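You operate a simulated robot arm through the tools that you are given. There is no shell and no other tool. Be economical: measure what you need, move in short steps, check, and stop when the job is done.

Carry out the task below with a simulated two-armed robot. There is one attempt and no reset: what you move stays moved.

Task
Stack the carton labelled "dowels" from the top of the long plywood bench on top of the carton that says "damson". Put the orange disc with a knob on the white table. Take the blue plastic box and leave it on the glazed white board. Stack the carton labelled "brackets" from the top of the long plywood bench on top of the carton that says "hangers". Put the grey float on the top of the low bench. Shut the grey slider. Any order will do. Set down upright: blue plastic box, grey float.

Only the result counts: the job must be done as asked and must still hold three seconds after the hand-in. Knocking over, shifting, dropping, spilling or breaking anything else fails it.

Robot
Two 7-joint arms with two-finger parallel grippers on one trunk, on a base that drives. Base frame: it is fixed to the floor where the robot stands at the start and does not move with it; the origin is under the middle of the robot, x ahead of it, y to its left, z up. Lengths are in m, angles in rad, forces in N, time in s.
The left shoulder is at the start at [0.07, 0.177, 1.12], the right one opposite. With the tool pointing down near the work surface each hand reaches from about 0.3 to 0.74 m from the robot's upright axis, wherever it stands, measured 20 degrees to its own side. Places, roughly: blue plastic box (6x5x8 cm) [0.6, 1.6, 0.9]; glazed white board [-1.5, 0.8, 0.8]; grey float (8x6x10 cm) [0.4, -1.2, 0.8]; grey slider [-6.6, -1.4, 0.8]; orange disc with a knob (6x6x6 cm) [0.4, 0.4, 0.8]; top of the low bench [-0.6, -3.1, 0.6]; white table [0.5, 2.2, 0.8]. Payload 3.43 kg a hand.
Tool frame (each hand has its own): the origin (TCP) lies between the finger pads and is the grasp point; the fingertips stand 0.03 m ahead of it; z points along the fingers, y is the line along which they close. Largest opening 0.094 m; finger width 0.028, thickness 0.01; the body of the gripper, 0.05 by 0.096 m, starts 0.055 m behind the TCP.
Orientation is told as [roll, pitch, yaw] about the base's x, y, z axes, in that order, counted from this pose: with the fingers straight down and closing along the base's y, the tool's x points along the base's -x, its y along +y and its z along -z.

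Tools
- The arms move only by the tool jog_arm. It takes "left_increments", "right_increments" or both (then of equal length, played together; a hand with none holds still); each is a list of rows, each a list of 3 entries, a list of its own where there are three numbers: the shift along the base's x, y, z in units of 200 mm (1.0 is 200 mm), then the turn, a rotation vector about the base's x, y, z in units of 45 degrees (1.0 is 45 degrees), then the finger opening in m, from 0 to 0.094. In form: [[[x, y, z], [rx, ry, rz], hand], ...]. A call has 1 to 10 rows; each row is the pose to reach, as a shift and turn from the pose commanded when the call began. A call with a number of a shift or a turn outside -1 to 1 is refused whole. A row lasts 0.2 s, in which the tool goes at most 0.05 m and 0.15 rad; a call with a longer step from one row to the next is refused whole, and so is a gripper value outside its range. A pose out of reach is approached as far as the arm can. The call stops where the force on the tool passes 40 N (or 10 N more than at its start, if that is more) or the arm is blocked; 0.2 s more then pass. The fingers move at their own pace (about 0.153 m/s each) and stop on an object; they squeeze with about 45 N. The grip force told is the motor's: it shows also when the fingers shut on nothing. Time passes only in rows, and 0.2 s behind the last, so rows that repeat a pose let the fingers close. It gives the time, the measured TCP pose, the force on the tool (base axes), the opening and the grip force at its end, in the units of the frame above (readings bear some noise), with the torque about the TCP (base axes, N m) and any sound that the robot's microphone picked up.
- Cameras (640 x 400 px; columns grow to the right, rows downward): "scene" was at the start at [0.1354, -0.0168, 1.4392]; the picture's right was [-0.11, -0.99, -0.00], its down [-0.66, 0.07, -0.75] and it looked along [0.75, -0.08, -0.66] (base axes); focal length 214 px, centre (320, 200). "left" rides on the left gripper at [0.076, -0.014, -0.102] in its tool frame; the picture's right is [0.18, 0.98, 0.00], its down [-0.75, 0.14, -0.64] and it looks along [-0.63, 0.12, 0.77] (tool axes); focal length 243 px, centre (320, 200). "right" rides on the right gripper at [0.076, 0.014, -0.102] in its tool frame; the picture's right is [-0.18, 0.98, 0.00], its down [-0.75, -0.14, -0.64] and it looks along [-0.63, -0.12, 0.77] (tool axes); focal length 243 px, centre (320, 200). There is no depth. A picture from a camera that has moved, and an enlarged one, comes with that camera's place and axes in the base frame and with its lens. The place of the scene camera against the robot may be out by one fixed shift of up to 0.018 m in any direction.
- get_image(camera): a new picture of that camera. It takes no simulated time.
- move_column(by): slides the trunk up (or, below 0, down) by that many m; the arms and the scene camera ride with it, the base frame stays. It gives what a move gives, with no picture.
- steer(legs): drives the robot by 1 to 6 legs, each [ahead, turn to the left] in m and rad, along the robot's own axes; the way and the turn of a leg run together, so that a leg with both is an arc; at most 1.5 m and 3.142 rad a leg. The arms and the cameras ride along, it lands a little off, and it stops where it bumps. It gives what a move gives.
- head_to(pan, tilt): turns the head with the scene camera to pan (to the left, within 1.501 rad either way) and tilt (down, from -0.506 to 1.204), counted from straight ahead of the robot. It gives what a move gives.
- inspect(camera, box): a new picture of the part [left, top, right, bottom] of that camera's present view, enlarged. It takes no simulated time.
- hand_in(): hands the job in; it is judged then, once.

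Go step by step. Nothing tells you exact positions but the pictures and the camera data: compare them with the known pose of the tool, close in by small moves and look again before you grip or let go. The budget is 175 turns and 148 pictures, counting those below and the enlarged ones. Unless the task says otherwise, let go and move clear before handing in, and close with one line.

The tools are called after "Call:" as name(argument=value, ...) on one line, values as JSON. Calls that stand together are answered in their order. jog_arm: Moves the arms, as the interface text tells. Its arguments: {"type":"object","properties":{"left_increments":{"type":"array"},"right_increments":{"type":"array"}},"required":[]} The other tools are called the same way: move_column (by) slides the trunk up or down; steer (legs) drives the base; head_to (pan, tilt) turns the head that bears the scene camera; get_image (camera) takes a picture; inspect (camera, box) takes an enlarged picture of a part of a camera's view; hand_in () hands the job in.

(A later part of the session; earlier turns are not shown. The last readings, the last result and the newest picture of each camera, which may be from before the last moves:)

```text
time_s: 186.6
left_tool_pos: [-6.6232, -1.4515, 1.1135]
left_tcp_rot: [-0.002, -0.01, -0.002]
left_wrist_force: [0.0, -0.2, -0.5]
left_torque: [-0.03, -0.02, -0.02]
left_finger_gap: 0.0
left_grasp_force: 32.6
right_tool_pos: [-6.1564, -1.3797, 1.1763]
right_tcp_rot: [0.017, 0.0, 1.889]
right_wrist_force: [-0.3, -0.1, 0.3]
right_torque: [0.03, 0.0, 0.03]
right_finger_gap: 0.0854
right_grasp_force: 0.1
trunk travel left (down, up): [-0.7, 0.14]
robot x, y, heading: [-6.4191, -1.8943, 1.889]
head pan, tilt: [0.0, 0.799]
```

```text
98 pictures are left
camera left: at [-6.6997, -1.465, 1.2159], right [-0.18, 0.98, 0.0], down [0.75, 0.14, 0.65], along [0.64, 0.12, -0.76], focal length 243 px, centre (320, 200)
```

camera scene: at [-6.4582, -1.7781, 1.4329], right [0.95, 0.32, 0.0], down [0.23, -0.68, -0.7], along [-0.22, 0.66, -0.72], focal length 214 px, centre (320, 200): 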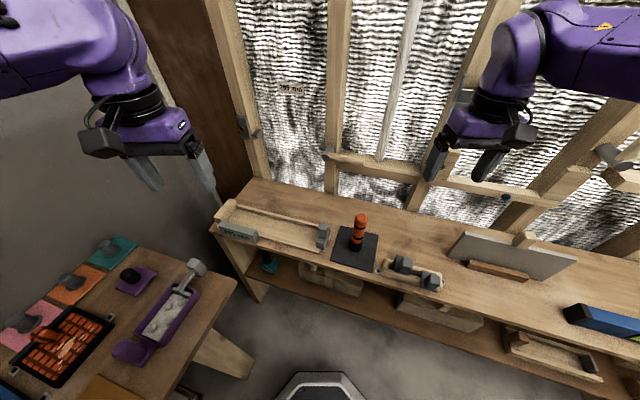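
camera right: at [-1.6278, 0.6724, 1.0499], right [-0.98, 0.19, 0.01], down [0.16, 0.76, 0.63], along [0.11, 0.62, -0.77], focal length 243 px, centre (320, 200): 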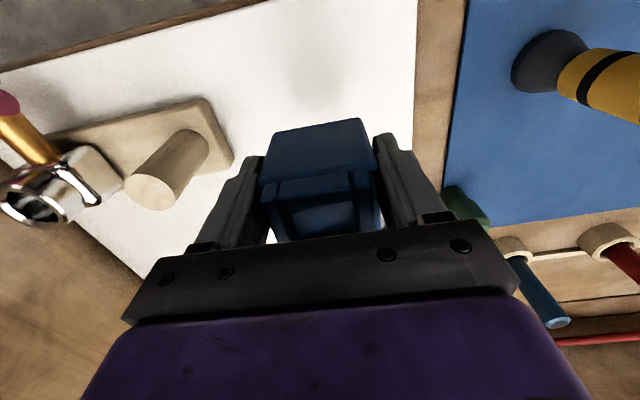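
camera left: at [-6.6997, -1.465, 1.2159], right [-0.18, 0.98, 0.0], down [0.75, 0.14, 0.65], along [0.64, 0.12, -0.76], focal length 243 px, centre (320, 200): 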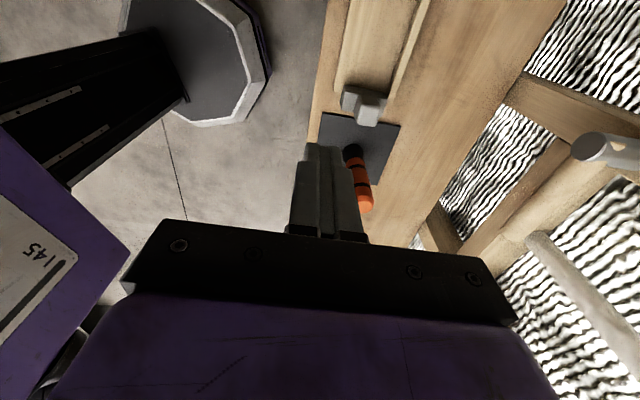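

The tall flashlight stands too close for pushing, so I will grip the slider's knob from above with fingers across y. I move above it and look.

Call:
jog_arm(left_increments=[[[0.08, 0.18, 0], [0, 0, 0], 0.03], [[0.165, 0.37, 0], [0, 0, 0], 0.07], [[0.165, 0.37, -0.2], [0, 0, 0], 0.07], [[0.165, 0.37, -0.4], [0, 0, 0], 0.07], [[0.165, 0.37, -0.57], [0, 0, 0], 0.07]])

Call:
get_image(camera="left")

Call:
inspect(camera="scene", box=[240, 160, 400, 260])

```text
time_s: 187.8
left_tool_pos: [-6.59, -1.3766, 0.9993]
left_tcp_rot: [-0.002, -0.009, 0.0]
left_wrist_force: [1.0, -0.6, -0.1]
left_torque: [-0.05, -0.01, 0.02]
left_finger_gap: 0.07
left_grasp_force: 0.1
right_tool_pos: [-6.1564, -1.3787, 1.1752]
right_tcp_rot: [0.017, 0.0, 1.888]
right_wrist_force: [-0.3, -0.5, -0.3]
right_torque: [-0.01, 0.01, 0.01]
right_finger_gap: 0.0849
right_grasp_force: 0.0
trunk travel left (down, up): [-0.7, 0.14]
robot x, y, heading: [-6.4179, -1.8966, 1.891]
head pan, tilt: [0.0, 0.799]
```

```text
97 pictures are left
camera left: at [-6.6669, -1.3907, 1.1006], right [-0.18, 0.98, 0.0], down [0.75, 0.14, 0.65], along [0.64, 0.12, -0.76], focal length 243 px, centre (320, 200)
```

left: 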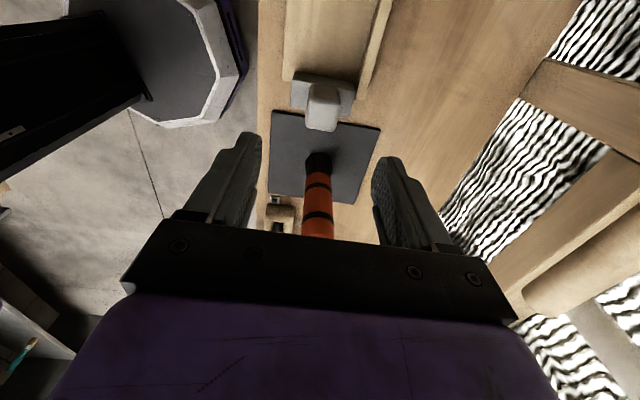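

```text
4.00 times, centred on (320, 210) of scene
camera zoom: at [-6.4578, -1.777, 1.4329], right [0.95, 0.32, 0.0], down [0.23, -0.68, -0.7], along [-0.22, 0.66, -0.72], focal length 858 px, centre (320, 160)
```

zoom: 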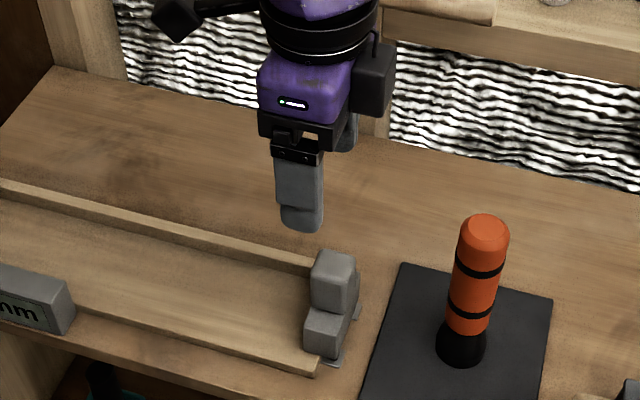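

The knob stands centred under the fingers. I go down, close on it and check.

Call:
jog_arm(left_increments=[[[0, 0.005, -0.2], [0, 0, 0], 0.07], [[0, 0.005, -0.4], [0, 0, 0], 0.07], [[0, 0.005, -0.555], [0, 0, 0], 0.07], [[0, 0.005, -0.555], [0, 0, 0], 0.03], [[0, 0.005, -0.555], [0, 0, 0], 0.0], [[0, 0.005, -0.555], [0, 0, 0], 0.0]])

Call:
get_image(camera="left")

Call:
inspect(camera="scene", box=[200, 160, 400, 280])

```text
time_s: 189.2
left_tool_pos: [-6.5896, -1.372, 0.8882]
left_tcp_rot: [-0.001, -0.011, 0.001]
left_wrist_force: [0.2, 15.6, 3.5]
left_torque: [0.71, -0.23, 0.42]
left_finger_gap: 0.0316
left_grasp_force: 45.1
right_tool_pos: [-6.1573, -1.3761, 1.1742]
right_tcp_rot: [0.017, 0.002, 1.888]
right_wrist_force: [0.3, 0.2, -0.2]
right_torque: [-0.02, 0.0, 0.01]
right_finger_gap: 0.085
right_grasp_force: 0.0
trunk travel left (down, up): [-0.7, 0.14]
robot x, y, heading: [-6.4206, -1.8951, 1.893]
head pan, tilt: [0.0, 0.799]
```

```text
95 pictures are left
camera left: at [-6.6671, -1.3875, 0.9899], right [-0.19, 0.98, 0.0], down [0.75, 0.14, 0.65], along [0.64, 0.12, -0.76], focal length 243 px, centre (320, 200)
```

left: 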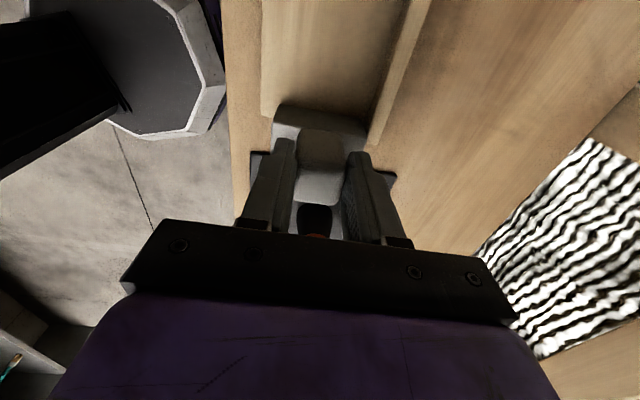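

```text
3.20 times, centred on (300, 220) of scene
camera zoom: at [-6.4579, -1.775, 1.4327], right [0.95, 0.32, 0.0], down [0.23, -0.68, -0.7], along [-0.22, 0.66, -0.72], focal length 686 px, centre (384, 136)
```

zoom: 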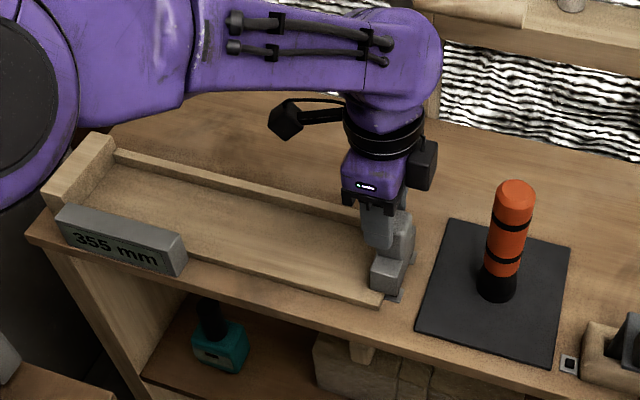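

The knob is held; the display still shows 355 mm. I slide it left a first 0.12 m, easing the side force.

Call:
jog_arm(left_increments=[[[0, 0.02, 0], [0, 0, 0], 0.0], [[-0.1, 0.018, 0], [0, 0, 0], 0.0], [[-0.2, 0.016, 0], [0, 0, 0], 0.0], [[-0.3, 0.014, 0], [0, 0, 0], 0.0], [[-0.4, 0.01, 0], [0, 0, 0], 0.0], [[-0.5, 0.005, 0], [0, 0, 0], 0.0], [[-0.6, 0.0, 0], [0, 0, 0], 0.0]])

Call:
inspect(camera="scene", box=[200, 160, 400, 280])

```text
time_s: 190.8
left_tool_pos: [-6.7099, -1.3736, 0.8881]
left_tcp_rot: [-0.004, -0.011, -0.001]
left_wrist_force: [1.5, 9.4, -6.2]
left_torque: [0.41, 0.16, 0.41]
left_finger_gap: 0.0316
left_grasp_force: 44.9
right_tool_pos: [-6.1576, -1.3782, 1.1753]
right_tcp_rot: [0.018, 0.002, 1.889]
right_wrist_force: [-0.9, 0.3, -0.7]
right_torque: [-0.03, 0.03, 0.0]
right_finger_gap: 0.085
right_grasp_force: 0.1
trunk travel left (down, up): [-0.7, 0.14]
robot x, y, heading: [-6.4203, -1.8987, 1.89]
head pan, tilt: [0.0, 0.799]
```

```text
3.20 times, centred on (300, 220) of scene
camera zoom: at [-6.4584, -1.7751, 1.4326], right [0.95, 0.32, 0.0], down [0.23, -0.68, -0.7], along [-0.22, 0.66, -0.72], focal length 686 px, centre (384, 136)
```

zoom: 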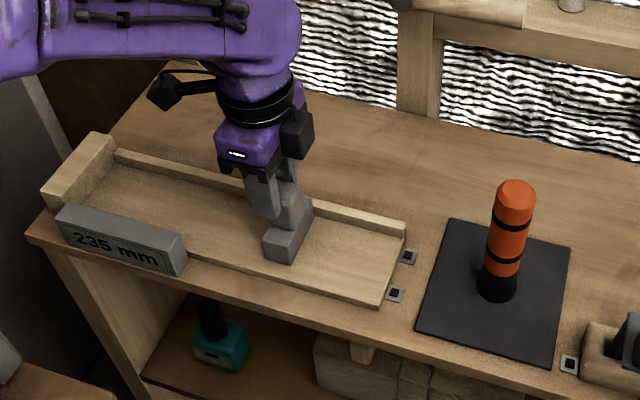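

The display now reads 235 mm, so the slide works. I continue.

Call:
jog_arm(left_increments=[[[-0.1, 0.0, 0], [0, 0, 0], 0.0], [[-0.2, 0.0, 0], [0, 0, 0], 0.0], [[-0.3, 0.0, 0], [0, 0, 0], 0.0], [[-0.4, 0.0, 0], [0, 0, 0], 0.0], [[-0.5, 0.0, 0], [0, 0, 0], 0.0], [[-0.6, 0.0, 0], [0, 0, 0], 0.0], [[-0.7, 0.0, 0], [0, 0, 0], 0.0], [[-0.8, 0.0, 0], [0, 0, 0], 0.0], [[-0.9, 0.0, 0], [0, 0, 0], 0.0], [[-1.0, 0.0, 0], [0, 0, 0], 0.0]])

Call:
inspect(camera="scene", box=[200, 160, 400, 280])

```text
time_s: 191.6
left_tool_pos: [-6.7473, -1.374, 0.8879]
left_tcp_rot: [-0.002, -0.027, -0.005]
left_wrist_force: [14.3, 2.2, 2.7]
left_torque: [-0.18, 0.93, 0.67]
left_finger_gap: 0.0317
left_grasp_force: 44.7
right_tool_pos: [-6.1534, -1.3819, 1.1747]
right_tcp_rot: [0.017, -0.002, 1.883]
right_wrist_force: [-0.1, -0.6, -0.6]
right_torque: [-0.02, -0.03, -0.01]
right_finger_gap: 0.0851
right_grasp_force: 0.1
trunk travel left (down, up): [-0.7, 0.14]
robot x, y, heading: [-6.4169, -1.8984, 1.885]
head pan, tilt: [0.0, 0.799]
stopped in row 3 (left hand): the force on the tool passed its limit (the readings are from after the stop); the commanded pose is now the measured one
```

```text
3.20 times, centred on (300, 220) of scene
camera zoom: at [-6.456, -1.7781, 1.4331], right [0.95, 0.31, 0.0], down [0.22, -0.68, -0.7], along [-0.22, 0.66, -0.72], focal length 686 px, centre (384, 136)
```

zoom: 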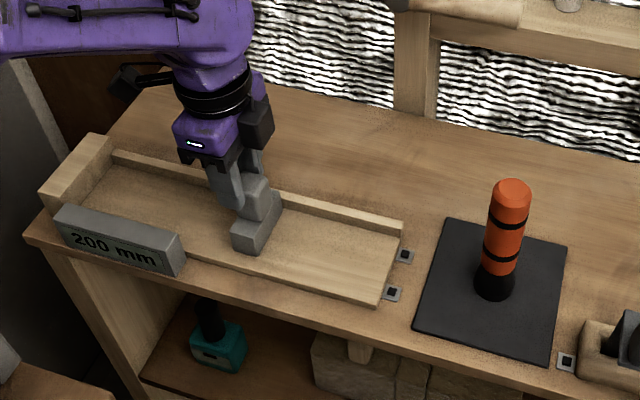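

It stopped at 200 mm with resistance along x. I try on, slower, to feel whether it moves.

Call:
jog_arm(left_increments=[[[-0.03, 0.0, 0], [0, 0, 0], 0.0], [[-0.06, 0.0, 0], [0, 0, 0], 0.0], [[-0.09, 0.0, 0], [0, 0, 0], 0.0], [[-0.12, 0.0, 0], [0, 0, 0], 0.0], [[-0.15, 0.0, 0], [0, 0, 0], 0.0], [[-0.18, 0.0, 0], [0, 0, 0], 0.0], [[-0.21, 0.0, 0], [0, 0, 0], 0.0], [[-0.24, 0.0, 0], [0, 0, 0], 0.0], [[-0.27, 0.0, 0], [0, 0, 0], 0.0], [[-0.3, 0.0, 0], [0, 0, 0], 0.0]])

Call:
get_image(camera="scene")

Call:
get_image(camera="left")

```text
time_s: 192.2
left_tool_pos: [-6.7476, -1.373, 0.8887]
left_tcp_rot: [-0.002, -0.042, -0.006]
left_wrist_force: [23.6, 5.5, 3.6]
left_torque: [-0.15, 0.56, 0.7]
left_finger_gap: 0.0315
left_grasp_force: 45.2
right_tool_pos: [-6.1542, -1.3809, 1.1751]
right_tcp_rot: [0.017, -0.001, 1.885]
right_wrist_force: [-0.3, 0.3, 0.5]
right_torque: [0.04, -0.01, 0.02]
right_finger_gap: 0.0849
right_grasp_force: 0.0
trunk travel left (down, up): [-0.7, 0.14]
robot x, y, heading: [-6.4198, -1.8952, 1.878]
head pan, tilt: [0.0, 0.799]
stopped in row 2 (left hand): the force on the tool passed its limit (the readings are from after the stop); the commanded pose is now the measured one
```

```text
91 pictures are left
camera scene: at [-6.4547, -1.7789, 1.4333], right [0.95, 0.31, 0.0], down [0.22, -0.68, -0.7], along [-0.21, 0.66, -0.72], focal length 214 px, centre (320, 200)
```

scene: 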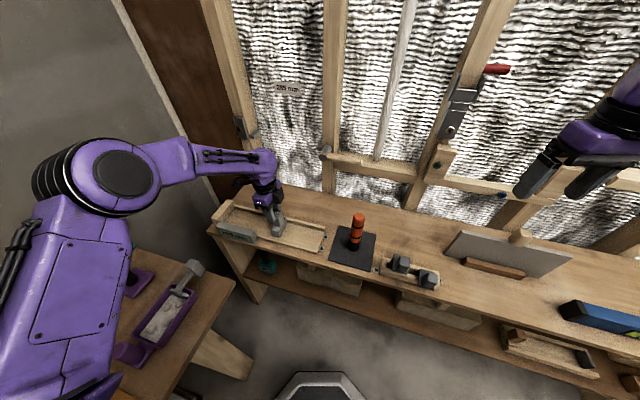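

```text
90 pictures are left
camera left: at [-6.8283, -1.3879, 0.9875], right [-0.18, 0.98, -0.01], down [0.73, 0.14, 0.67], along [0.66, 0.11, -0.74], focal length 243 px, centre (320, 200)
```

left: 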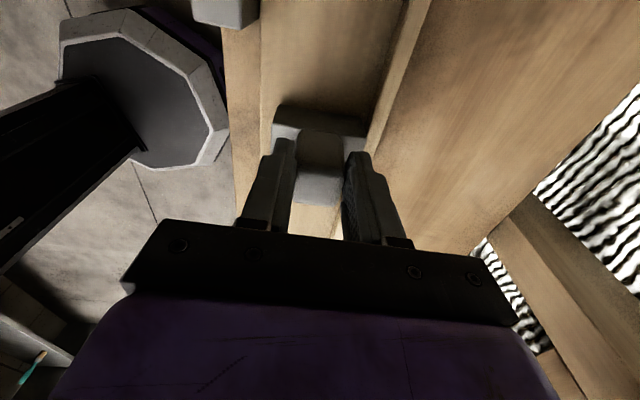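

It stands firm at 200 mm. There is a small note on the wall behind; I read it and the display.

Call:
inspect(camera="scene", box=[264, 74, 312, 104])

Call:
inspect(camera="scene", box=[200, 170, 340, 260])

```text
13.33 times, centred on (288, 89) of scene
camera zoom: at [-6.4547, -1.7789, 1.4333], right [0.95, 0.31, 0.0], down [0.22, -0.68, -0.7], along [-0.21, 0.66, -0.72], focal length 2860 px, centre (747, 1680)
```

zoom: 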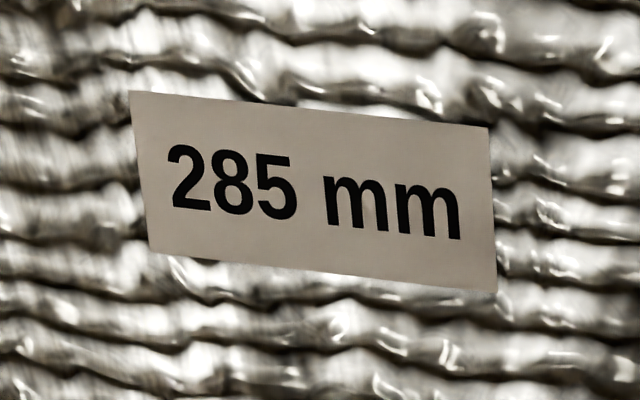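

```text
4.44 times, centred on (270, 215) of scene
camera zoom: at [-6.4547, -1.7789, 1.4333], right [0.95, 0.31, 0.0], down [0.22, -0.68, -0.7], along [-0.21, 0.66, -0.72], focal length 953 px, centre (542, 133)
```

zoom: 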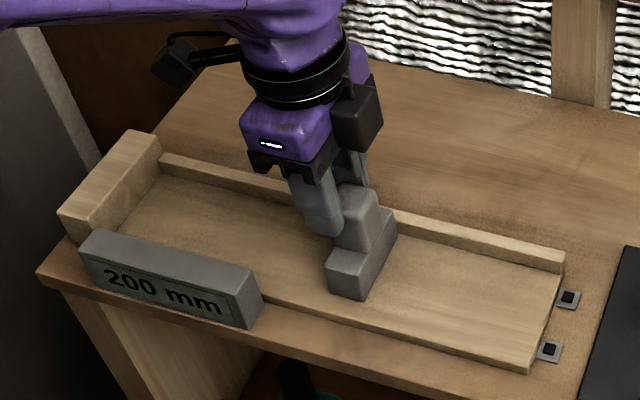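

The note gives 285 mm, which the task does not ask for; the slider is blocked at its closed end, 200 mm, so it counts as shut. I let go and rise.

Call:
jog_arm(left_increments=[[[0, 0, 0], [0, 0, 0], 0.05], [[0, 0, 0], [0, 0, 0], 0.06], [[0, 0, 0.2], [0, 0, 0], 0.06], [[0, 0, 0.4], [0, 0, 0], 0.06], [[0, 0, 0.6], [0, 0, 0], 0.06], [[0, 0, 0.8], [0, 0, 0], 0.06], [[0, 0, 1.0], [0, 0, 0], 0.06]])

Call:
jog_arm(left_increments=[[[0, -0.2, 0.12], [0, 0, 0], 0.06], [[0, -0.4, 0.24], [0, 0, 0], 0.06], [[0, -0.5, 0.44], [0, 0, 0], 0.06], [[0, -0.6, 0.6], [0, 0, 0], 0.06]])

Call:
inspect(camera="scene", box=[200, 170, 340, 260])

```text
time_s: 193.8
left_tool_pos: [-6.7519, -1.3745, 1.088]
left_tcp_rot: [-0.004, -0.035, -0.007]
left_wrist_force: [0.2, 1.0, 0.9]
left_torque: [-0.04, -0.02, -0.01]
left_finger_gap: 0.0601
left_grasp_force: 0.1
right_tool_pos: [-6.1545, -1.3808, 1.1764]
right_tcp_rot: [0.018, -0.003, 1.886]
right_wrist_force: [1.5, -0.2, 0.0]
right_torque: [-0.01, 0.02, 0.01]
right_finger_gap: 0.0848
right_grasp_force: 0.0
trunk travel left (down, up): [-0.7, 0.14]
robot x, y, heading: [-6.4185, -1.8942, 1.887]
head pan, tilt: [0.0, 0.799]
```

```text
time_s: 194.8
left_tool_pos: [-6.7513, -1.4967, 1.2086]
left_tcp_rot: [-0.002, -0.036, -0.008]
left_wrist_force: [0.5, -1.3, 0.5]
left_torque: [0.05, -0.01, 0.03]
left_finger_gap: 0.0599
left_grasp_force: 0.0
right_tool_pos: [-6.1554, -1.3826, 1.1771]
right_tcp_rot: [0.016, -0.003, 1.886]
right_wrist_force: [-0.3, -0.3, -0.1]
right_torque: [0.06, 0.01, -0.02]
right_finger_gap: 0.0853
right_grasp_force: 0.1
trunk travel left (down, up): [-0.7, 0.14]
robot x, y, heading: [-6.4205, -1.8973, 1.883]
head pan, tilt: [0.0, 0.799]
```

```text
4.44 times, centred on (270, 215) of scene
camera zoom: at [-6.4564, -1.7804, 1.4331], right [0.95, 0.31, 0.0], down [0.22, -0.68, -0.7], along [-0.22, 0.66, -0.72], focal length 953 px, centre (542, 133)
```

zoom: 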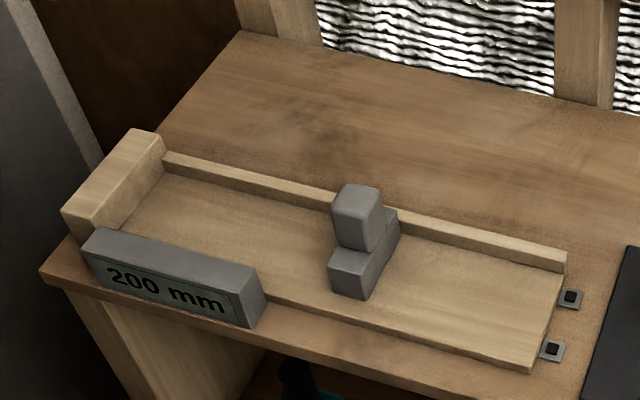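

The slider stays at 200 mm. I fold the left hand's turn back and retrace the path to the aisle to look for the cartons.

Call:
steer(legs=[[0, -1.95], [1.3, 0], [0, 0.85], [0.83, 0], [0, 0.785], [1.3, 0]])

Call:
steer(legs=[[0, -1.6], [0.9, 0]])

Call:
head_to(pan=-0.6, tilt=0.35)

Call:
get_image(camera="scene")

```text
time_s: 220.3
left_tool_pos: [-4.7889, 0.4035, 1.2072]
left_tcp_rot: [-0.003, -0.036, -0.301]
left_wrist_force: [0.3, 0.5, 0.3]
left_torque: [0.02, 0.01, -0.02]
left_finger_gap: 0.0602
left_grasp_force: 0.1
right_tool_pos: [-4.1842, 0.3401, 1.1762]
right_tcp_rot: [0.018, -0.002, 1.591]
right_wrist_force: [0.2, 0.7, -0.4]
right_torque: [0.0, -0.02, 0.0]
right_finger_gap: 0.0848
right_grasp_force: 0.0
trunk travel left (down, up): [-0.7, 0.14]
robot x, y, heading: [-4.5793, -0.0787, 1.591]
head pan, tilt: [0.0, 0.799]
```

```text
time_s: 228.9
left_tool_pos: [-3.201, 0.1019, 1.2076]
left_tcp_rot: [-0.003, -0.034, -1.901]
left_wrist_force: [0.0, 0.1, 1.1]
left_torque: [0.01, -0.02, 0.05]
left_finger_gap: 0.06
left_grasp_force: 0.0
right_tool_pos: [-3.2837, -0.5002, 1.1758]
right_tcp_rot: [0.016, -0.001, -0.008]
right_wrist_force: [-0.3, -0.2, -0.2]
right_torque: [0.0, -0.01, -0.08]
right_finger_gap: 0.0849
right_grasp_force: 0.0
trunk travel left (down, up): [-0.7, 0.14]
robot x, y, heading: [-3.6839, -0.0846, -0.007]
head pan, tilt: [0.0, 0.799]
```

```text
time_s: 229.9
left_tool_pos: [-3.2019, 0.1037, 1.2073]
left_tcp_rot: [-0.003, -0.034, -1.9]
left_wrist_force: [-0.5, 0.6, -0.3]
left_torque: [0.02, 0.01, 0.0]
left_finger_gap: 0.0601
left_grasp_force: 0.1
right_tool_pos: [-3.2835, -0.4996, 1.1764]
right_tcp_rot: [0.015, -0.002, -0.009]
right_wrist_force: [0.9, -0.4, -1.2]
right_torque: [-0.02, 0.0, -0.01]
right_finger_gap: 0.0847
right_grasp_force: 0.1
trunk travel left (down, up): [-0.7, 0.14]
robot x, y, heading: [-3.6861, -0.0852, -0.005]
head pan, tilt: [-0.6, 0.351]
```

```text
86 pictures are left
camera scene: at [-3.5588, -0.1473, 1.4725], right [-0.57, -0.82, 0.0], down [-0.28, 0.2, -0.94], along [0.77, -0.54, -0.34], focal length 214 px, centre (320, 200)
```

scene: 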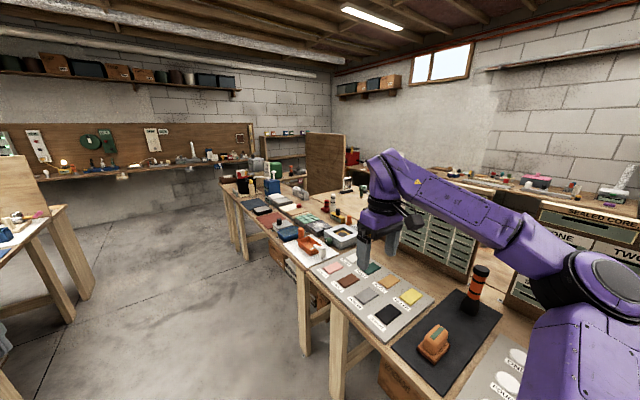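

No cartons on this side. I drive back east to the main bench and look at its right half.

Call:
steer(legs=[[1.5, 0], [1.5, 0], [0.25, 0], [0, -0.8]])

Call:
head_to(pan=0.0, tilt=0.4)

Call:
get_image(camera="scene")

```text
time_s: 247.8
left_tool_pos: [0.0317, -0.32, 1.2083]
left_tcp_rot: [-0.004, -0.038, -2.698]
left_wrist_force: [0.0, 1.7, -0.3]
left_torque: [0.02, 0.0, -0.03]
left_finger_gap: 0.06
left_grasp_force: 0.1
right_tool_pos: [-0.4573, -0.684, 1.1755]
right_tcp_rot: [0.017, -0.002, -0.804]
right_wrist_force: [0.1, 0.2, -0.3]
right_torque: [0.04, 0.02, -0.02]
right_finger_gap: 0.0851
right_grasp_force: 0.1
trunk travel left (down, up): [-0.7, 0.14]
robot x, y, heading: [-0.4453, -0.1067, -0.805]
head pan, tilt: [-0.6, 0.351]
```

```text
time_s: 248.8
left_tool_pos: [0.0319, -0.3202, 1.2072]
left_tcp_rot: [-0.002, -0.035, -2.696]
left_wrist_force: [-0.7, -0.4, 0.7]
left_torque: [-0.01, 0.0, 0.01]
left_finger_gap: 0.0601
left_grasp_force: 0.0
right_tool_pos: [-0.4574, -0.6843, 1.1754]
right_tcp_rot: [0.017, -0.002, -0.803]
right_wrist_force: [1.3, 0.2, 0.4]
right_torque: [-0.02, 0.0, -0.02]
right_finger_gap: 0.0851
right_grasp_force: 0.1
trunk travel left (down, up): [-0.7, 0.14]
robot x, y, heading: [-0.4431, -0.107, -0.802]
head pan, tilt: [0.0, 0.4]
```

```text
85 pictures are left
camera scene: at [-0.3442, -0.2168, 1.468], right [-0.72, -0.69, 0.0], down [-0.27, 0.28, -0.92], along [0.64, -0.66, -0.39], focal length 214 px, centre (320, 200)
```

scene: 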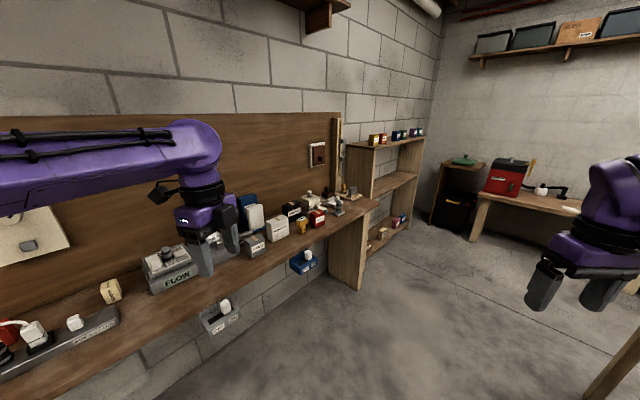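

I see cartons on the bench's right end and on a shelf unit beyond. I zoom in on both and turn the left hand back.

Call:
inspect(camera="scene", box=[230, 170, 350, 280])

Call:
inspect(camera="scene", box=[330, 110, 450, 270])

Call:
jog_arm(left_increments=[[[0, 0, 0], [0, 0, 0.18], 0.08], [[0, 0, 0], [0, 0, 0.36], 0.08], [[0, 0, 0], [0, 0, 0.54], 0.08], [[0, 0, 0], [0, 0, 0.72], 0.08], [[0, 0, 0], [0, 0, 0.9], 0.08], [[0, 0, 0], [0, 0, 1.0], 0.08]])

Call:
jog_arm(left_increments=[[[0, 0, 0], [0, 0, 0.18], 0.08], [[0, 0, 0], [0, 0, 0.36], 0.08], [[0, 0, 0], [0, 0, 0.54], 0.08], [[0, 0, 0], [0, 0, 0.72], 0.08], [[0, 0, 0], [0, 0, 0.9], 0.08], [[0, 0, 0], [0, 0, 1.0], 0.08]])

Call:
jog_arm(left_increments=[[[0, 0, 0], [0, 0, 0.14], 0.08], [[0, 0, 0], [0, 0.02, 0.28], 0.08], [[0, 0, 0], [0, 0.02, 0.41], 0.08]])

```text
3.64 times, centred on (290, 225) of scene
camera zoom: at [-0.3442, -0.2168, 1.468], right [-0.72, -0.69, 0.0], down [-0.27, 0.28, -0.92], along [0.64, -0.66, -0.39], focal length 780 px, centre (429, 109)
```

zoom: 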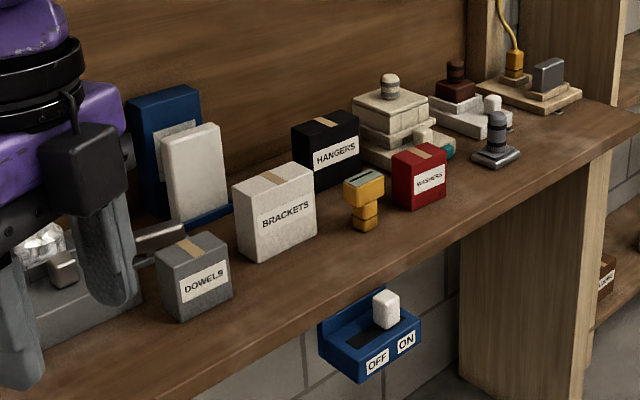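

```text
2.50 times, centred on (390, 190) of scene
camera zoom: at [-0.3442, -0.2168, 1.468], right [-0.72, -0.69, 0.0], down [-0.27, 0.28, -0.92], along [0.64, -0.66, -0.39], focal length 536 px, centre (145, 225)
```

zoom: 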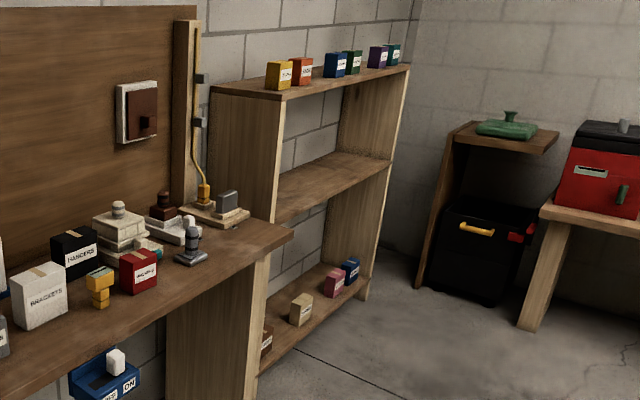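

```text
time_s: 250.2
left_tool_pos: [0.0307, -0.3211, 1.2081]
left_tcp_rot: [-0.003, -0.037, -1.911]
left_wrist_force: [-0.4, -0.1, -0.7]
left_torque: [0.01, 0.0, 0.02]
left_finger_gap: 0.08
left_grasp_force: 0.1
right_tool_pos: [-0.4566, -0.6837, 1.1757]
right_tcp_rot: [0.017, -0.002, -0.803]
right_wrist_force: [1.2, -0.4, -0.5]
right_torque: [0.02, 0.0, -0.01]
right_finger_gap: 0.0849
right_grasp_force: 0.0
trunk travel left (down, up): [-0.7, 0.14]
robot x, y, heading: [-0.4461, -0.1044, -0.806]
head pan, tilt: [0.0, 0.4]
```

```text
time_s: 251.6
left_tool_pos: [0.031, -0.3203, 1.2064]
left_tcp_rot: [-0.003, -0.036, -1.125]
left_wrist_force: [-0.5, -0.6, 0.5]
left_torque: [0.01, -0.01, 0.04]
left_finger_gap: 0.0798
left_grasp_force: 0.0
right_tool_pos: [-0.4569, -0.6838, 1.1765]
right_tcp_rot: [0.017, -0.001, -0.803]
right_wrist_force: [-0.4, -0.5, -0.1]
right_torque: [-0.01, 0.0, 0.0]
right_finger_gap: 0.0848
right_grasp_force: 0.0
trunk travel left (down, up): [-0.7, 0.14]
robot x, y, heading: [-0.446, -0.1059, -0.807]
head pan, tilt: [0.0, 0.4]
```

```text
time_s: 252.4
left_tool_pos: [0.0309, -0.3197, 1.2077]
left_tcp_rot: [-0.017, -0.026, -0.803]
left_wrist_force: [0.1, -0.3, -0.2]
left_torque: [0.0, 0.0, -0.03]
left_finger_gap: 0.0801
left_grasp_force: 0.0
right_tool_pos: [-0.4574, -0.6844, 1.1755]
right_tcp_rot: [0.016, 0.0, -0.803]
right_wrist_force: [-0.4, -0.1, 0.9]
right_torque: [-0.02, 0.0, 0.01]
right_finger_gap: 0.0851
right_grasp_force: 0.0
trunk travel left (down, up): [-0.7, 0.14]
robot x, y, heading: [-0.445, -0.1041, -0.807]
head pan, tilt: [0.0, 0.4]
```

I found dowels (grey, ~[0.48, −0.62]), brackets (white, ~[0.52, −0.78]), hangers (black, ~[0.63, −0.97]) and the grey float (~[0.45, −1.21]). I drive before the cartons and look from above.

Call:
steer(legs=[[0, -0.3], [0.78, 0], [0, 1.11]])

Call:
head_to(pan=-0.1, tilt=0.75)

Call:
get_image(camera="scene")

Call:
get_image(camera="right")

```text
time_s: 260.4
left_tool_pos: [0.3857, -0.6031, 1.2081]
left_tcp_rot: [-0.017, -0.025, 0.011]
left_wrist_force: [0.3, 0.4, -0.1]
left_torque: [0.0, 0.02, 0.0]
left_finger_gap: 0.0802
left_grasp_force: 0.0
right_tool_pos: [0.3156, -1.2069, 1.1761]
right_tcp_rot: [0.017, -0.003, 0.014]
right_wrist_force: [0.7, 0.8, 0.2]
right_torque: [0.02, 0.03, -0.02]
right_finger_gap: 0.0849
right_grasp_force: 0.1
trunk travel left (down, up): [-0.7, 0.14]
robot x, y, heading: [-0.0933, -0.8055, 0.017]
head pan, tilt: [0.0, 0.4]
```

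```text
time_s: 261.2
left_tool_pos: [0.3858, -0.6029, 1.2086]
left_tcp_rot: [-0.014, -0.026, 0.01]
left_wrist_force: [-0.2, 0.0, 0.2]
left_torque: [-0.02, 0.04, -0.03]
left_finger_gap: 0.08
left_grasp_force: 0.0
right_tool_pos: [0.3163, -1.207, 1.1767]
right_tcp_rot: [0.017, -0.004, 0.011]
right_wrist_force: [-1.2, 0.5, -0.4]
right_torque: [-0.02, 0.02, -0.01]
right_finger_gap: 0.085
right_grasp_force: 0.1
trunk travel left (down, up): [-0.7, 0.14]
robot x, y, heading: [-0.0959, -0.8012, 0.009]
head pan, tilt: [-0.099, 0.75]
```

```text
82 pictures are left
camera scene: at [0.0386, -0.8171, 1.437], right [-0.09, -1.0, 0.0], down [-0.68, 0.06, -0.73], along [0.73, -0.06, -0.68], focal length 214 px, centre (320, 200)
```

scene: 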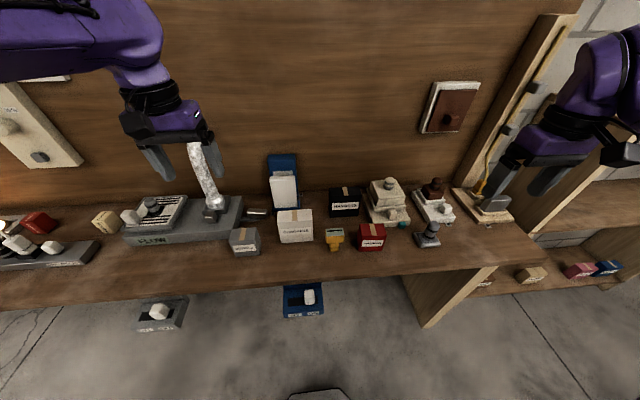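

```text
81 pictures are left
camera right: at [0.2391, -1.1955, 1.2783], right [0.17, 0.98, 0.02], down [0.75, -0.14, 0.64], along [0.63, -0.1, -0.77], focal length 243 px, centre (320, 200)
```

right: 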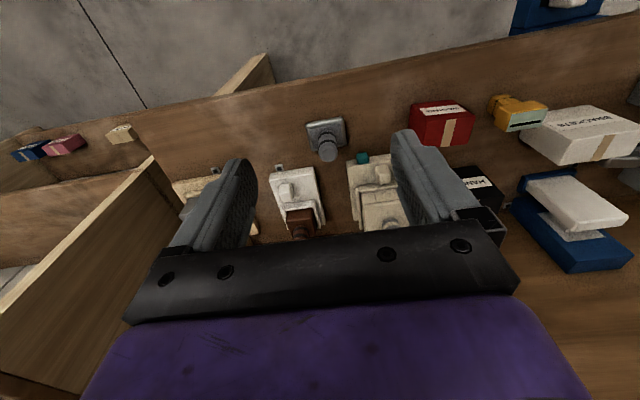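

Call:
inspect(camera="scene", box=[220, 150, 460, 280])

Call:
inspect(camera="scene", box=[440, 220, 640, 320])

Call:
head_to(pan=-0.8, tilt=0.25)

Call:
get_image(camera="scene")

```text
2.67 times, centred on (340, 215) of scene
camera zoom: at [0.0386, -0.8171, 1.437], right [-0.09, -1.0, 0.0], down [-0.68, 0.06, -0.73], along [0.73, -0.06, -0.68], focal length 572 px, centre (267, 160)
```

zoom: 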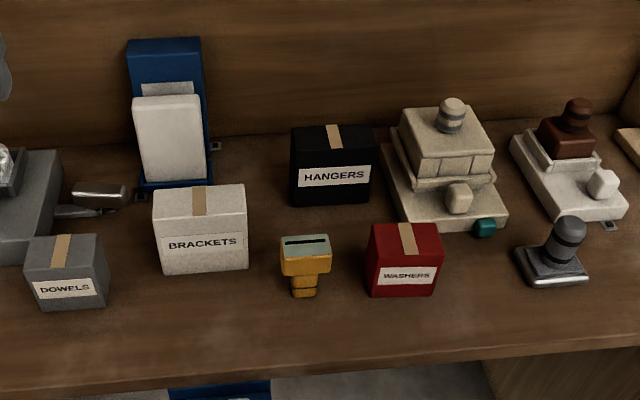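

```text
3.20 times, centred on (540, 270) of scene
camera zoom: at [0.0386, -0.8171, 1.437], right [-0.09, -1.0, 0.0], down [-0.68, 0.06, -0.73], along [0.73, -0.06, -0.68], focal length 686 px, centre (-384, -24)
```

zoom: 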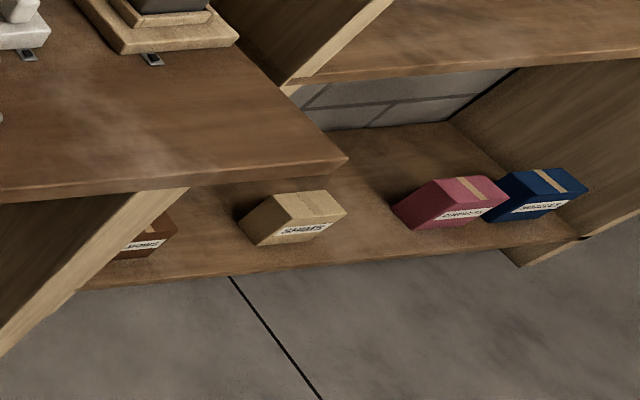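

```text
time_s: 262.3
left_tool_pos: [0.3863, -0.6026, 1.208]
left_tcp_rot: [-0.016, -0.027, 0.011]
left_wrist_force: [0.9, 0.1, -0.3]
left_torque: [0.02, 0.0, -0.02]
left_finger_gap: 0.0801
left_grasp_force: 0.1
right_tool_pos: [0.3155, -1.208, 1.1769]
right_tcp_rot: [0.019, -0.001, 0.013]
right_wrist_force: [0.2, 0.5, -0.6]
right_torque: [-0.03, -0.03, 0.0]
right_finger_gap: 0.0851
right_grasp_force: 0.0
trunk travel left (down, up): [-0.7, 0.14]
robot x, y, heading: [-0.0981, -0.8002, 0.01]
head pan, tilt: [-0.799, 0.25]
```

```text
78 pictures are left
camera scene: at [0.022, -0.876, 1.4819], right [-0.71, -0.71, 0.0], down [-0.17, 0.18, -0.97], along [0.68, -0.69, -0.25], focal length 214 px, centre (320, 200)
```

scene: 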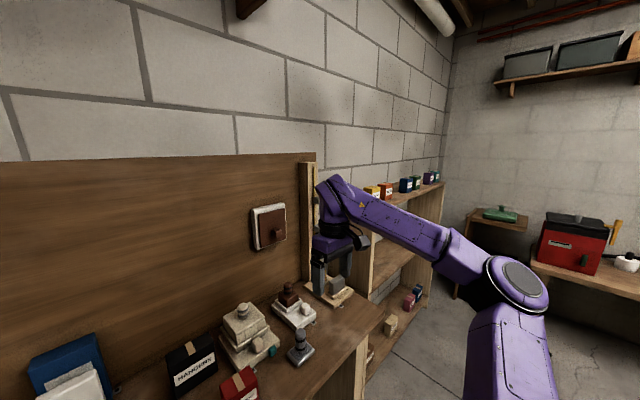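

Call:
inspect(camera="scene", box=[350, 160, 460, 220])

```text
5.82 times, centred on (405, 190) of scene
camera zoom: at [0.022, -0.876, 1.4819], right [-0.71, -0.71, 0.0], down [-0.17, 0.18, -0.97], along [0.68, -0.69, -0.25], focal length 1248 px, centre (-174, 258)
```

zoom: 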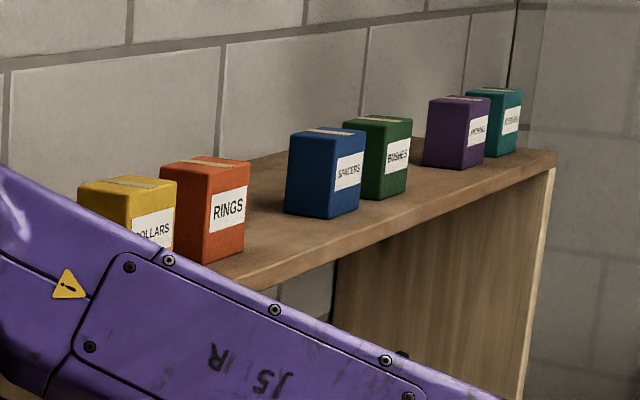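

No "damson" there. I look at the small beige and red cartons to the left on the main bench.

Call:
head_to(pan=0.75, tilt=0.6)

Call:
get_image(camera="scene")

Call:
inspect(camera="left", box=[0, 0, 640, 400])

```text
time_s: 263.9
left_tool_pos: [0.3863, -0.6028, 1.208]
left_tcp_rot: [-0.015, -0.026, 0.013]
left_wrist_force: [1.0, -0.6, -0.5]
left_torque: [-0.03, 0.02, -0.01]
left_finger_gap: 0.08
left_grasp_force: 0.1
right_tool_pos: [0.3168, -1.2076, 1.1763]
right_tcp_rot: [0.018, -0.002, 0.011]
right_wrist_force: [0.2, -0.4, 0.6]
right_torque: [-0.04, -0.01, -0.01]
right_finger_gap: 0.0851
right_grasp_force: 0.1
trunk travel left (down, up): [-0.7, 0.14]
robot x, y, heading: [-0.0977, -0.8038, 0.014]
head pan, tilt: [0.75, 0.6]
```

```text
76 pictures are left
camera scene: at [0.0201, -0.7489, 1.4498], right [0.69, -0.72, 0.0], down [-0.41, -0.39, -0.83], along [0.6, 0.57, -0.56], focal length 214 px, centre (320, 200)
```

scene: 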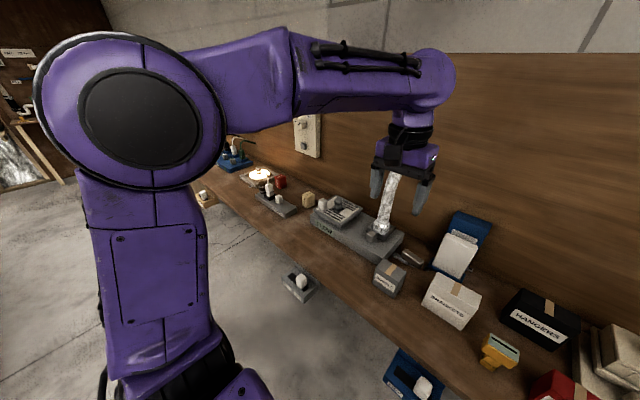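

```text
1.00 times, centred on (320, 200) of left
camera zoom: at [0.3076, -0.6172, 1.308], right [-0.2, 0.98, -0.02], down [0.73, 0.16, 0.66], along [0.65, 0.11, -0.75], focal length 243 px, centre (320, 200)
```

zoom: 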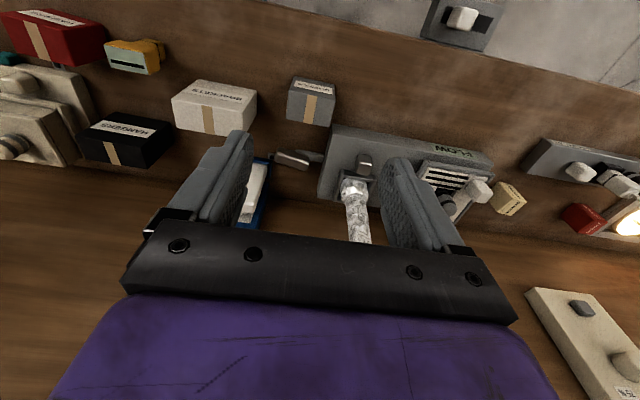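

Call:
inspect(camera="left", box=[470, 170, 640, 250])

Call:
inspect(camera="scene", box=[245, 160, 325, 220])

```text
3.76 times, centred on (555, 210) of left
camera zoom: at [0.3076, -0.6172, 1.308], right [-0.2, 0.98, -0.02], down [0.73, 0.16, 0.66], along [0.65, 0.11, -0.75], focal length 913 px, centre (-565, 162)
```

zoom: 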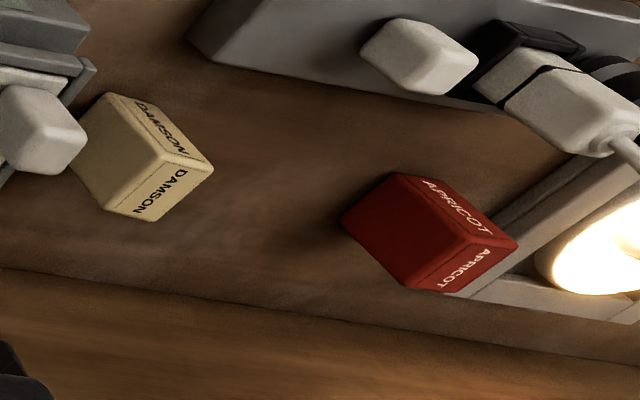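

```text
6.67 times, centred on (285, 190) of scene
camera zoom: at [0.0201, -0.7489, 1.4498], right [0.69, -0.72, 0.0], down [-0.41, -0.39, -0.83], along [0.6, 0.57, -0.56], focal length 1430 px, centre (553, 267)
```

zoom: 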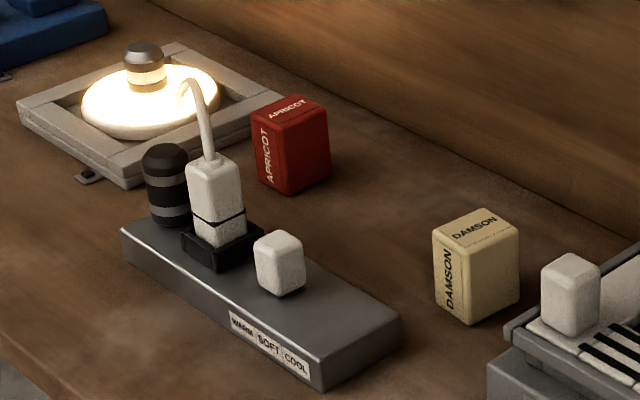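

"DAMSON" is the beige carton at about [0.59, −0.11]. First the brackets go on the hangers: I close in a bit, move the left hand away and bring the right hand, turned by 90°, over the brackets.

Call:
steer(legs=[[0.1, 0]])

Call:
jog_arm(left_increments=[[[-0.1, 0.2, 0.05], [0, 0, 0], 0.08], [[-0.2, 0.4, 0.1], [0, 0, 0], 0.08], [[-0.3, 0.6, 0.15], [0, 0, 0], 0.08], [[-0.4, 0.8, 0.2], [0, 0, 0], 0.08]], right_increments=[[[0.1, 0.2, 0], [0, 0, 0.18], 0.09], [[0.2, 0.4, 0], [0, 0, 0.36], 0.09], [[0.3, 0.6, 0], [0, 0, 0.54], 0.09], [[0.4, 0.8, 0], [0, 0, 0.72], 0.09]])

Call:
jog_arm(right_increments=[[[0.0, 0.22, 0], [0, 0, 0.18], 0.09], [[0.0, 0.44, 0], [0, 0, 0.36], 0.09], [[0.0, 0.66, 0], [0, 0, 0.54], 0.09], [[0.0, 0.88, 0], [0, 0, 0.72], 0.09], [[0.0, 1.0, 0], [0, 0, 0.9], 0.09], [[0.0, 1.0, 0], [0, 0, 1.0], 0.09]])

Call:
jog_arm(right_increments=[[[0, 0.1, 0], [0, 0, 0.14], 0.09], [[0, 0.2, 0], [0, 0, 0.27], 0.09]])

Call:
get_image(camera="right")

```text
time_s: 265.1
left_tool_pos: [0.4847, -0.6028, 1.2068]
left_tcp_rot: [-0.015, -0.028, 0.013]
left_wrist_force: [-0.7, 0.7, -0.6]
left_torque: [0.03, 0.01, 0.0]
left_finger_gap: 0.0798
left_grasp_force: 0.1
right_tool_pos: [0.4155, -1.2058, 1.1753]
right_tcp_rot: [0.018, -0.001, 0.012]
right_wrist_force: [0.3, -0.8, 0.9]
right_torque: [-0.01, 0.01, 0.02]
right_finger_gap: 0.0849
right_grasp_force: 0.2
trunk travel left (down, up): [-0.7, 0.14]
robot x, y, heading: [0.0053, -0.8007, 0.012]
head pan, tilt: [0.75, 0.6]
```

```text
time_s: 266.1
left_tool_pos: [0.4048, -0.4358, 1.2456]
left_tcp_rot: [-0.024, -0.027, 0.014]
left_wrist_force: [-0.2, 1.9, -0.3]
left_torque: [-0.06, 0.0, 0.01]
left_finger_gap: 0.0801
left_grasp_force: 0.1
right_tool_pos: [0.496, -1.0405, 1.1783]
right_tcp_rot: [0.011, 0.0, 0.581]
right_wrist_force: [-0.2, 0.9, 0.3]
right_torque: [-0.05, -0.03, -0.03]
right_finger_gap: 0.0899
right_grasp_force: 0.0
trunk travel left (down, up): [-0.7, 0.14]
robot x, y, heading: [0.0007, -0.8014, 0.009]
head pan, tilt: [0.75, 0.6]
```

```text
time_s: 267.5
left_tool_pos: [0.4053, -0.4435, 1.2481]
left_tcp_rot: [-0.015, -0.027, 0.013]
left_wrist_force: [-0.7, 0.7, -0.5]
left_torque: [0.03, 0.0, -0.02]
left_finger_gap: 0.0801
left_grasp_force: 0.1
right_tool_pos: [0.4949, -0.8469, 1.1755]
right_tcp_rot: [0.017, -0.003, 1.364]
right_wrist_force: [0.2, -0.1, -0.7]
right_torque: [0.01, -0.01, 0.0]
right_finger_gap: 0.0901
right_grasp_force: 0.1
trunk travel left (down, up): [-0.7, 0.14]
robot x, y, heading: [0.0066, -0.8059, 0.012]
head pan, tilt: [0.75, 0.6]
```

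```text
time_s: 268.1
left_tool_pos: [0.4051, -0.4402, 1.2479]
left_tcp_rot: [-0.018, -0.027, 0.012]
left_wrist_force: [-0.1, 0.4, -0.1]
left_torque: [-0.02, 0.01, -0.01]
left_finger_gap: 0.08
left_grasp_force: 0.2
right_tool_pos: [0.4945, -0.8048, 1.1767]
right_tcp_rot: [0.017, 0.0, 1.578]
right_wrist_force: [0.1, 1.1, 0.2]
right_torque: [-0.04, 0.03, -0.02]
right_finger_gap: 0.0903
right_grasp_force: 0.0
trunk travel left (down, up): [-0.7, 0.14]
robot x, y, heading: [0.0053, -0.8041, 0.008]
head pan, tilt: [0.75, 0.6]
```

```text
72 pictures are left
camera right: at [0.4822, -0.8801, 1.2786], right [-0.98, 0.18, 0.02], down [0.15, 0.75, 0.64], along [0.1, 0.63, -0.77], focal length 243 px, centre (320, 200)
```

right: 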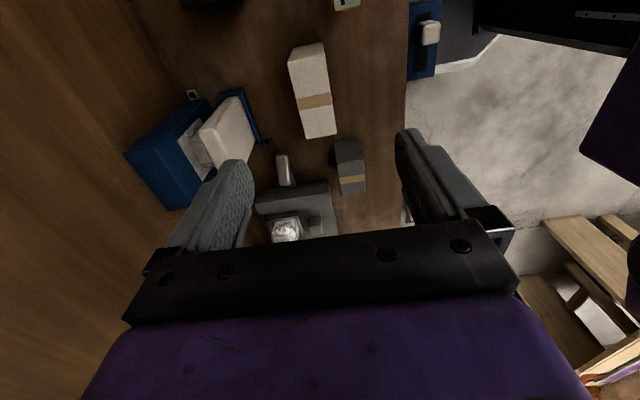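

Brackets' top centres at about [0.503, −0.773], some 5 cm thick along x. I go down part way and check.

Call:
jog_arm(right_increments=[[[0.02, 0.08, -0.2], [0, 0, 0], 0.09], [[0.043, 0.165, -0.4], [0, 0, 0], 0.09], [[0.043, 0.165, -0.6], [0, 0, 0], 0.09], [[0.043, 0.165, -0.8], [0, 0, 0], 0.09]])

Call:
get_image(camera="right")

```text
time_s: 269.1
left_tool_pos: [0.4064, -0.4417, 1.2473]
left_tcp_rot: [-0.018, -0.025, 0.01]
left_wrist_force: [0.3, -0.4, -0.5]
left_torque: [0.02, 0.01, 0.01]
left_finger_gap: 0.08
left_grasp_force: 0.0
right_tool_pos: [0.5046, -0.7728, 1.0159]
right_tcp_rot: [0.018, -0.002, 1.576]
right_wrist_force: [-0.4, -0.5, -0.9]
right_torque: [0.02, 0.04, 0.0]
right_finger_gap: 0.0899
right_grasp_force: 0.1
trunk travel left (down, up): [-0.7, 0.14]
robot x, y, heading: [0.004, -0.8008, 0.013]
head pan, tilt: [0.75, 0.6]
```

```text
71 pictures are left
camera right: at [0.4919, -0.8489, 1.1184], right [-0.98, 0.18, 0.02], down [0.15, 0.75, 0.64], along [0.1, 0.63, -0.77], focal length 243 px, centre (320, 200)
```

right: 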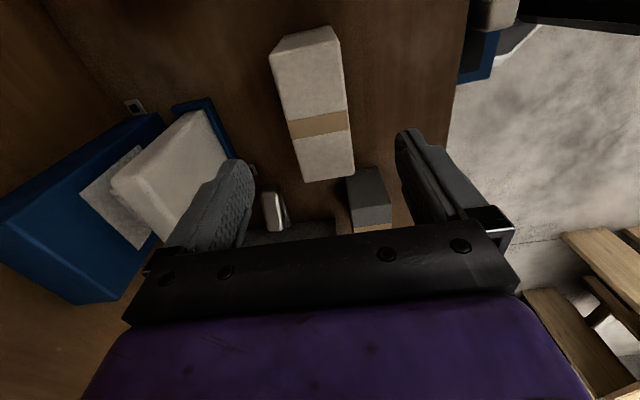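

Centred. I go down with a narrower opening, close and look.

Call:
jog_arm(right_increments=[[[-0.007, 0, -0.2], [0, 0, 0], 0.075], [[-0.007, 0, -0.4], [0, 0, 0], 0.075], [[-0.007, 0, -0.63], [0, 0, 0], 0.075], [[-0.007, 0, -0.63], [0, 0, 0], 0.04], [[-0.007, 0, -0.63], [0, 0, 0], 0.0], [[-0.007, 0, -0.63], [0, 0, 0], 0.0]])

Call:
get_image(camera="right")

```text
time_s: 270.5
left_tool_pos: [0.4048, -0.4424, 1.2484]
left_tcp_rot: [-0.016, -0.029, 0.012]
left_wrist_force: [0.7, -0.2, 0.1]
left_torque: [0.0, 0.01, -0.01]
left_finger_gap: 0.0799
left_grasp_force: 0.0
right_tool_pos: [0.5016, -0.7739, 0.8914]
right_tcp_rot: [0.013, -0.002, 1.574]
right_wrist_force: [6.7, 0.1, 10.9]
right_torque: [-0.02, -0.73, -0.01]
right_finger_gap: 0.0541
right_grasp_force: 45.0
trunk travel left (down, up): [-0.7, 0.14]
robot x, y, heading: [0.007, -0.8042, 0.006]
head pan, tilt: [0.75, 0.6]
```

```text
70 pictures are left
camera right: at [0.4885, -0.8501, 0.9933], right [-0.98, 0.18, 0.01], down [0.15, 0.75, 0.64], along [0.1, 0.63, -0.77], focal length 243 px, centre (320, 200)
```

right: 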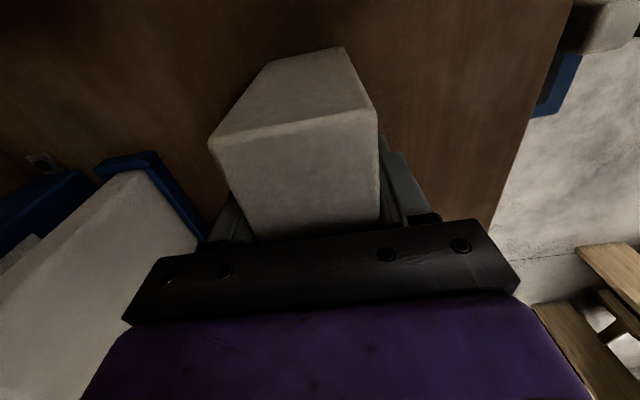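

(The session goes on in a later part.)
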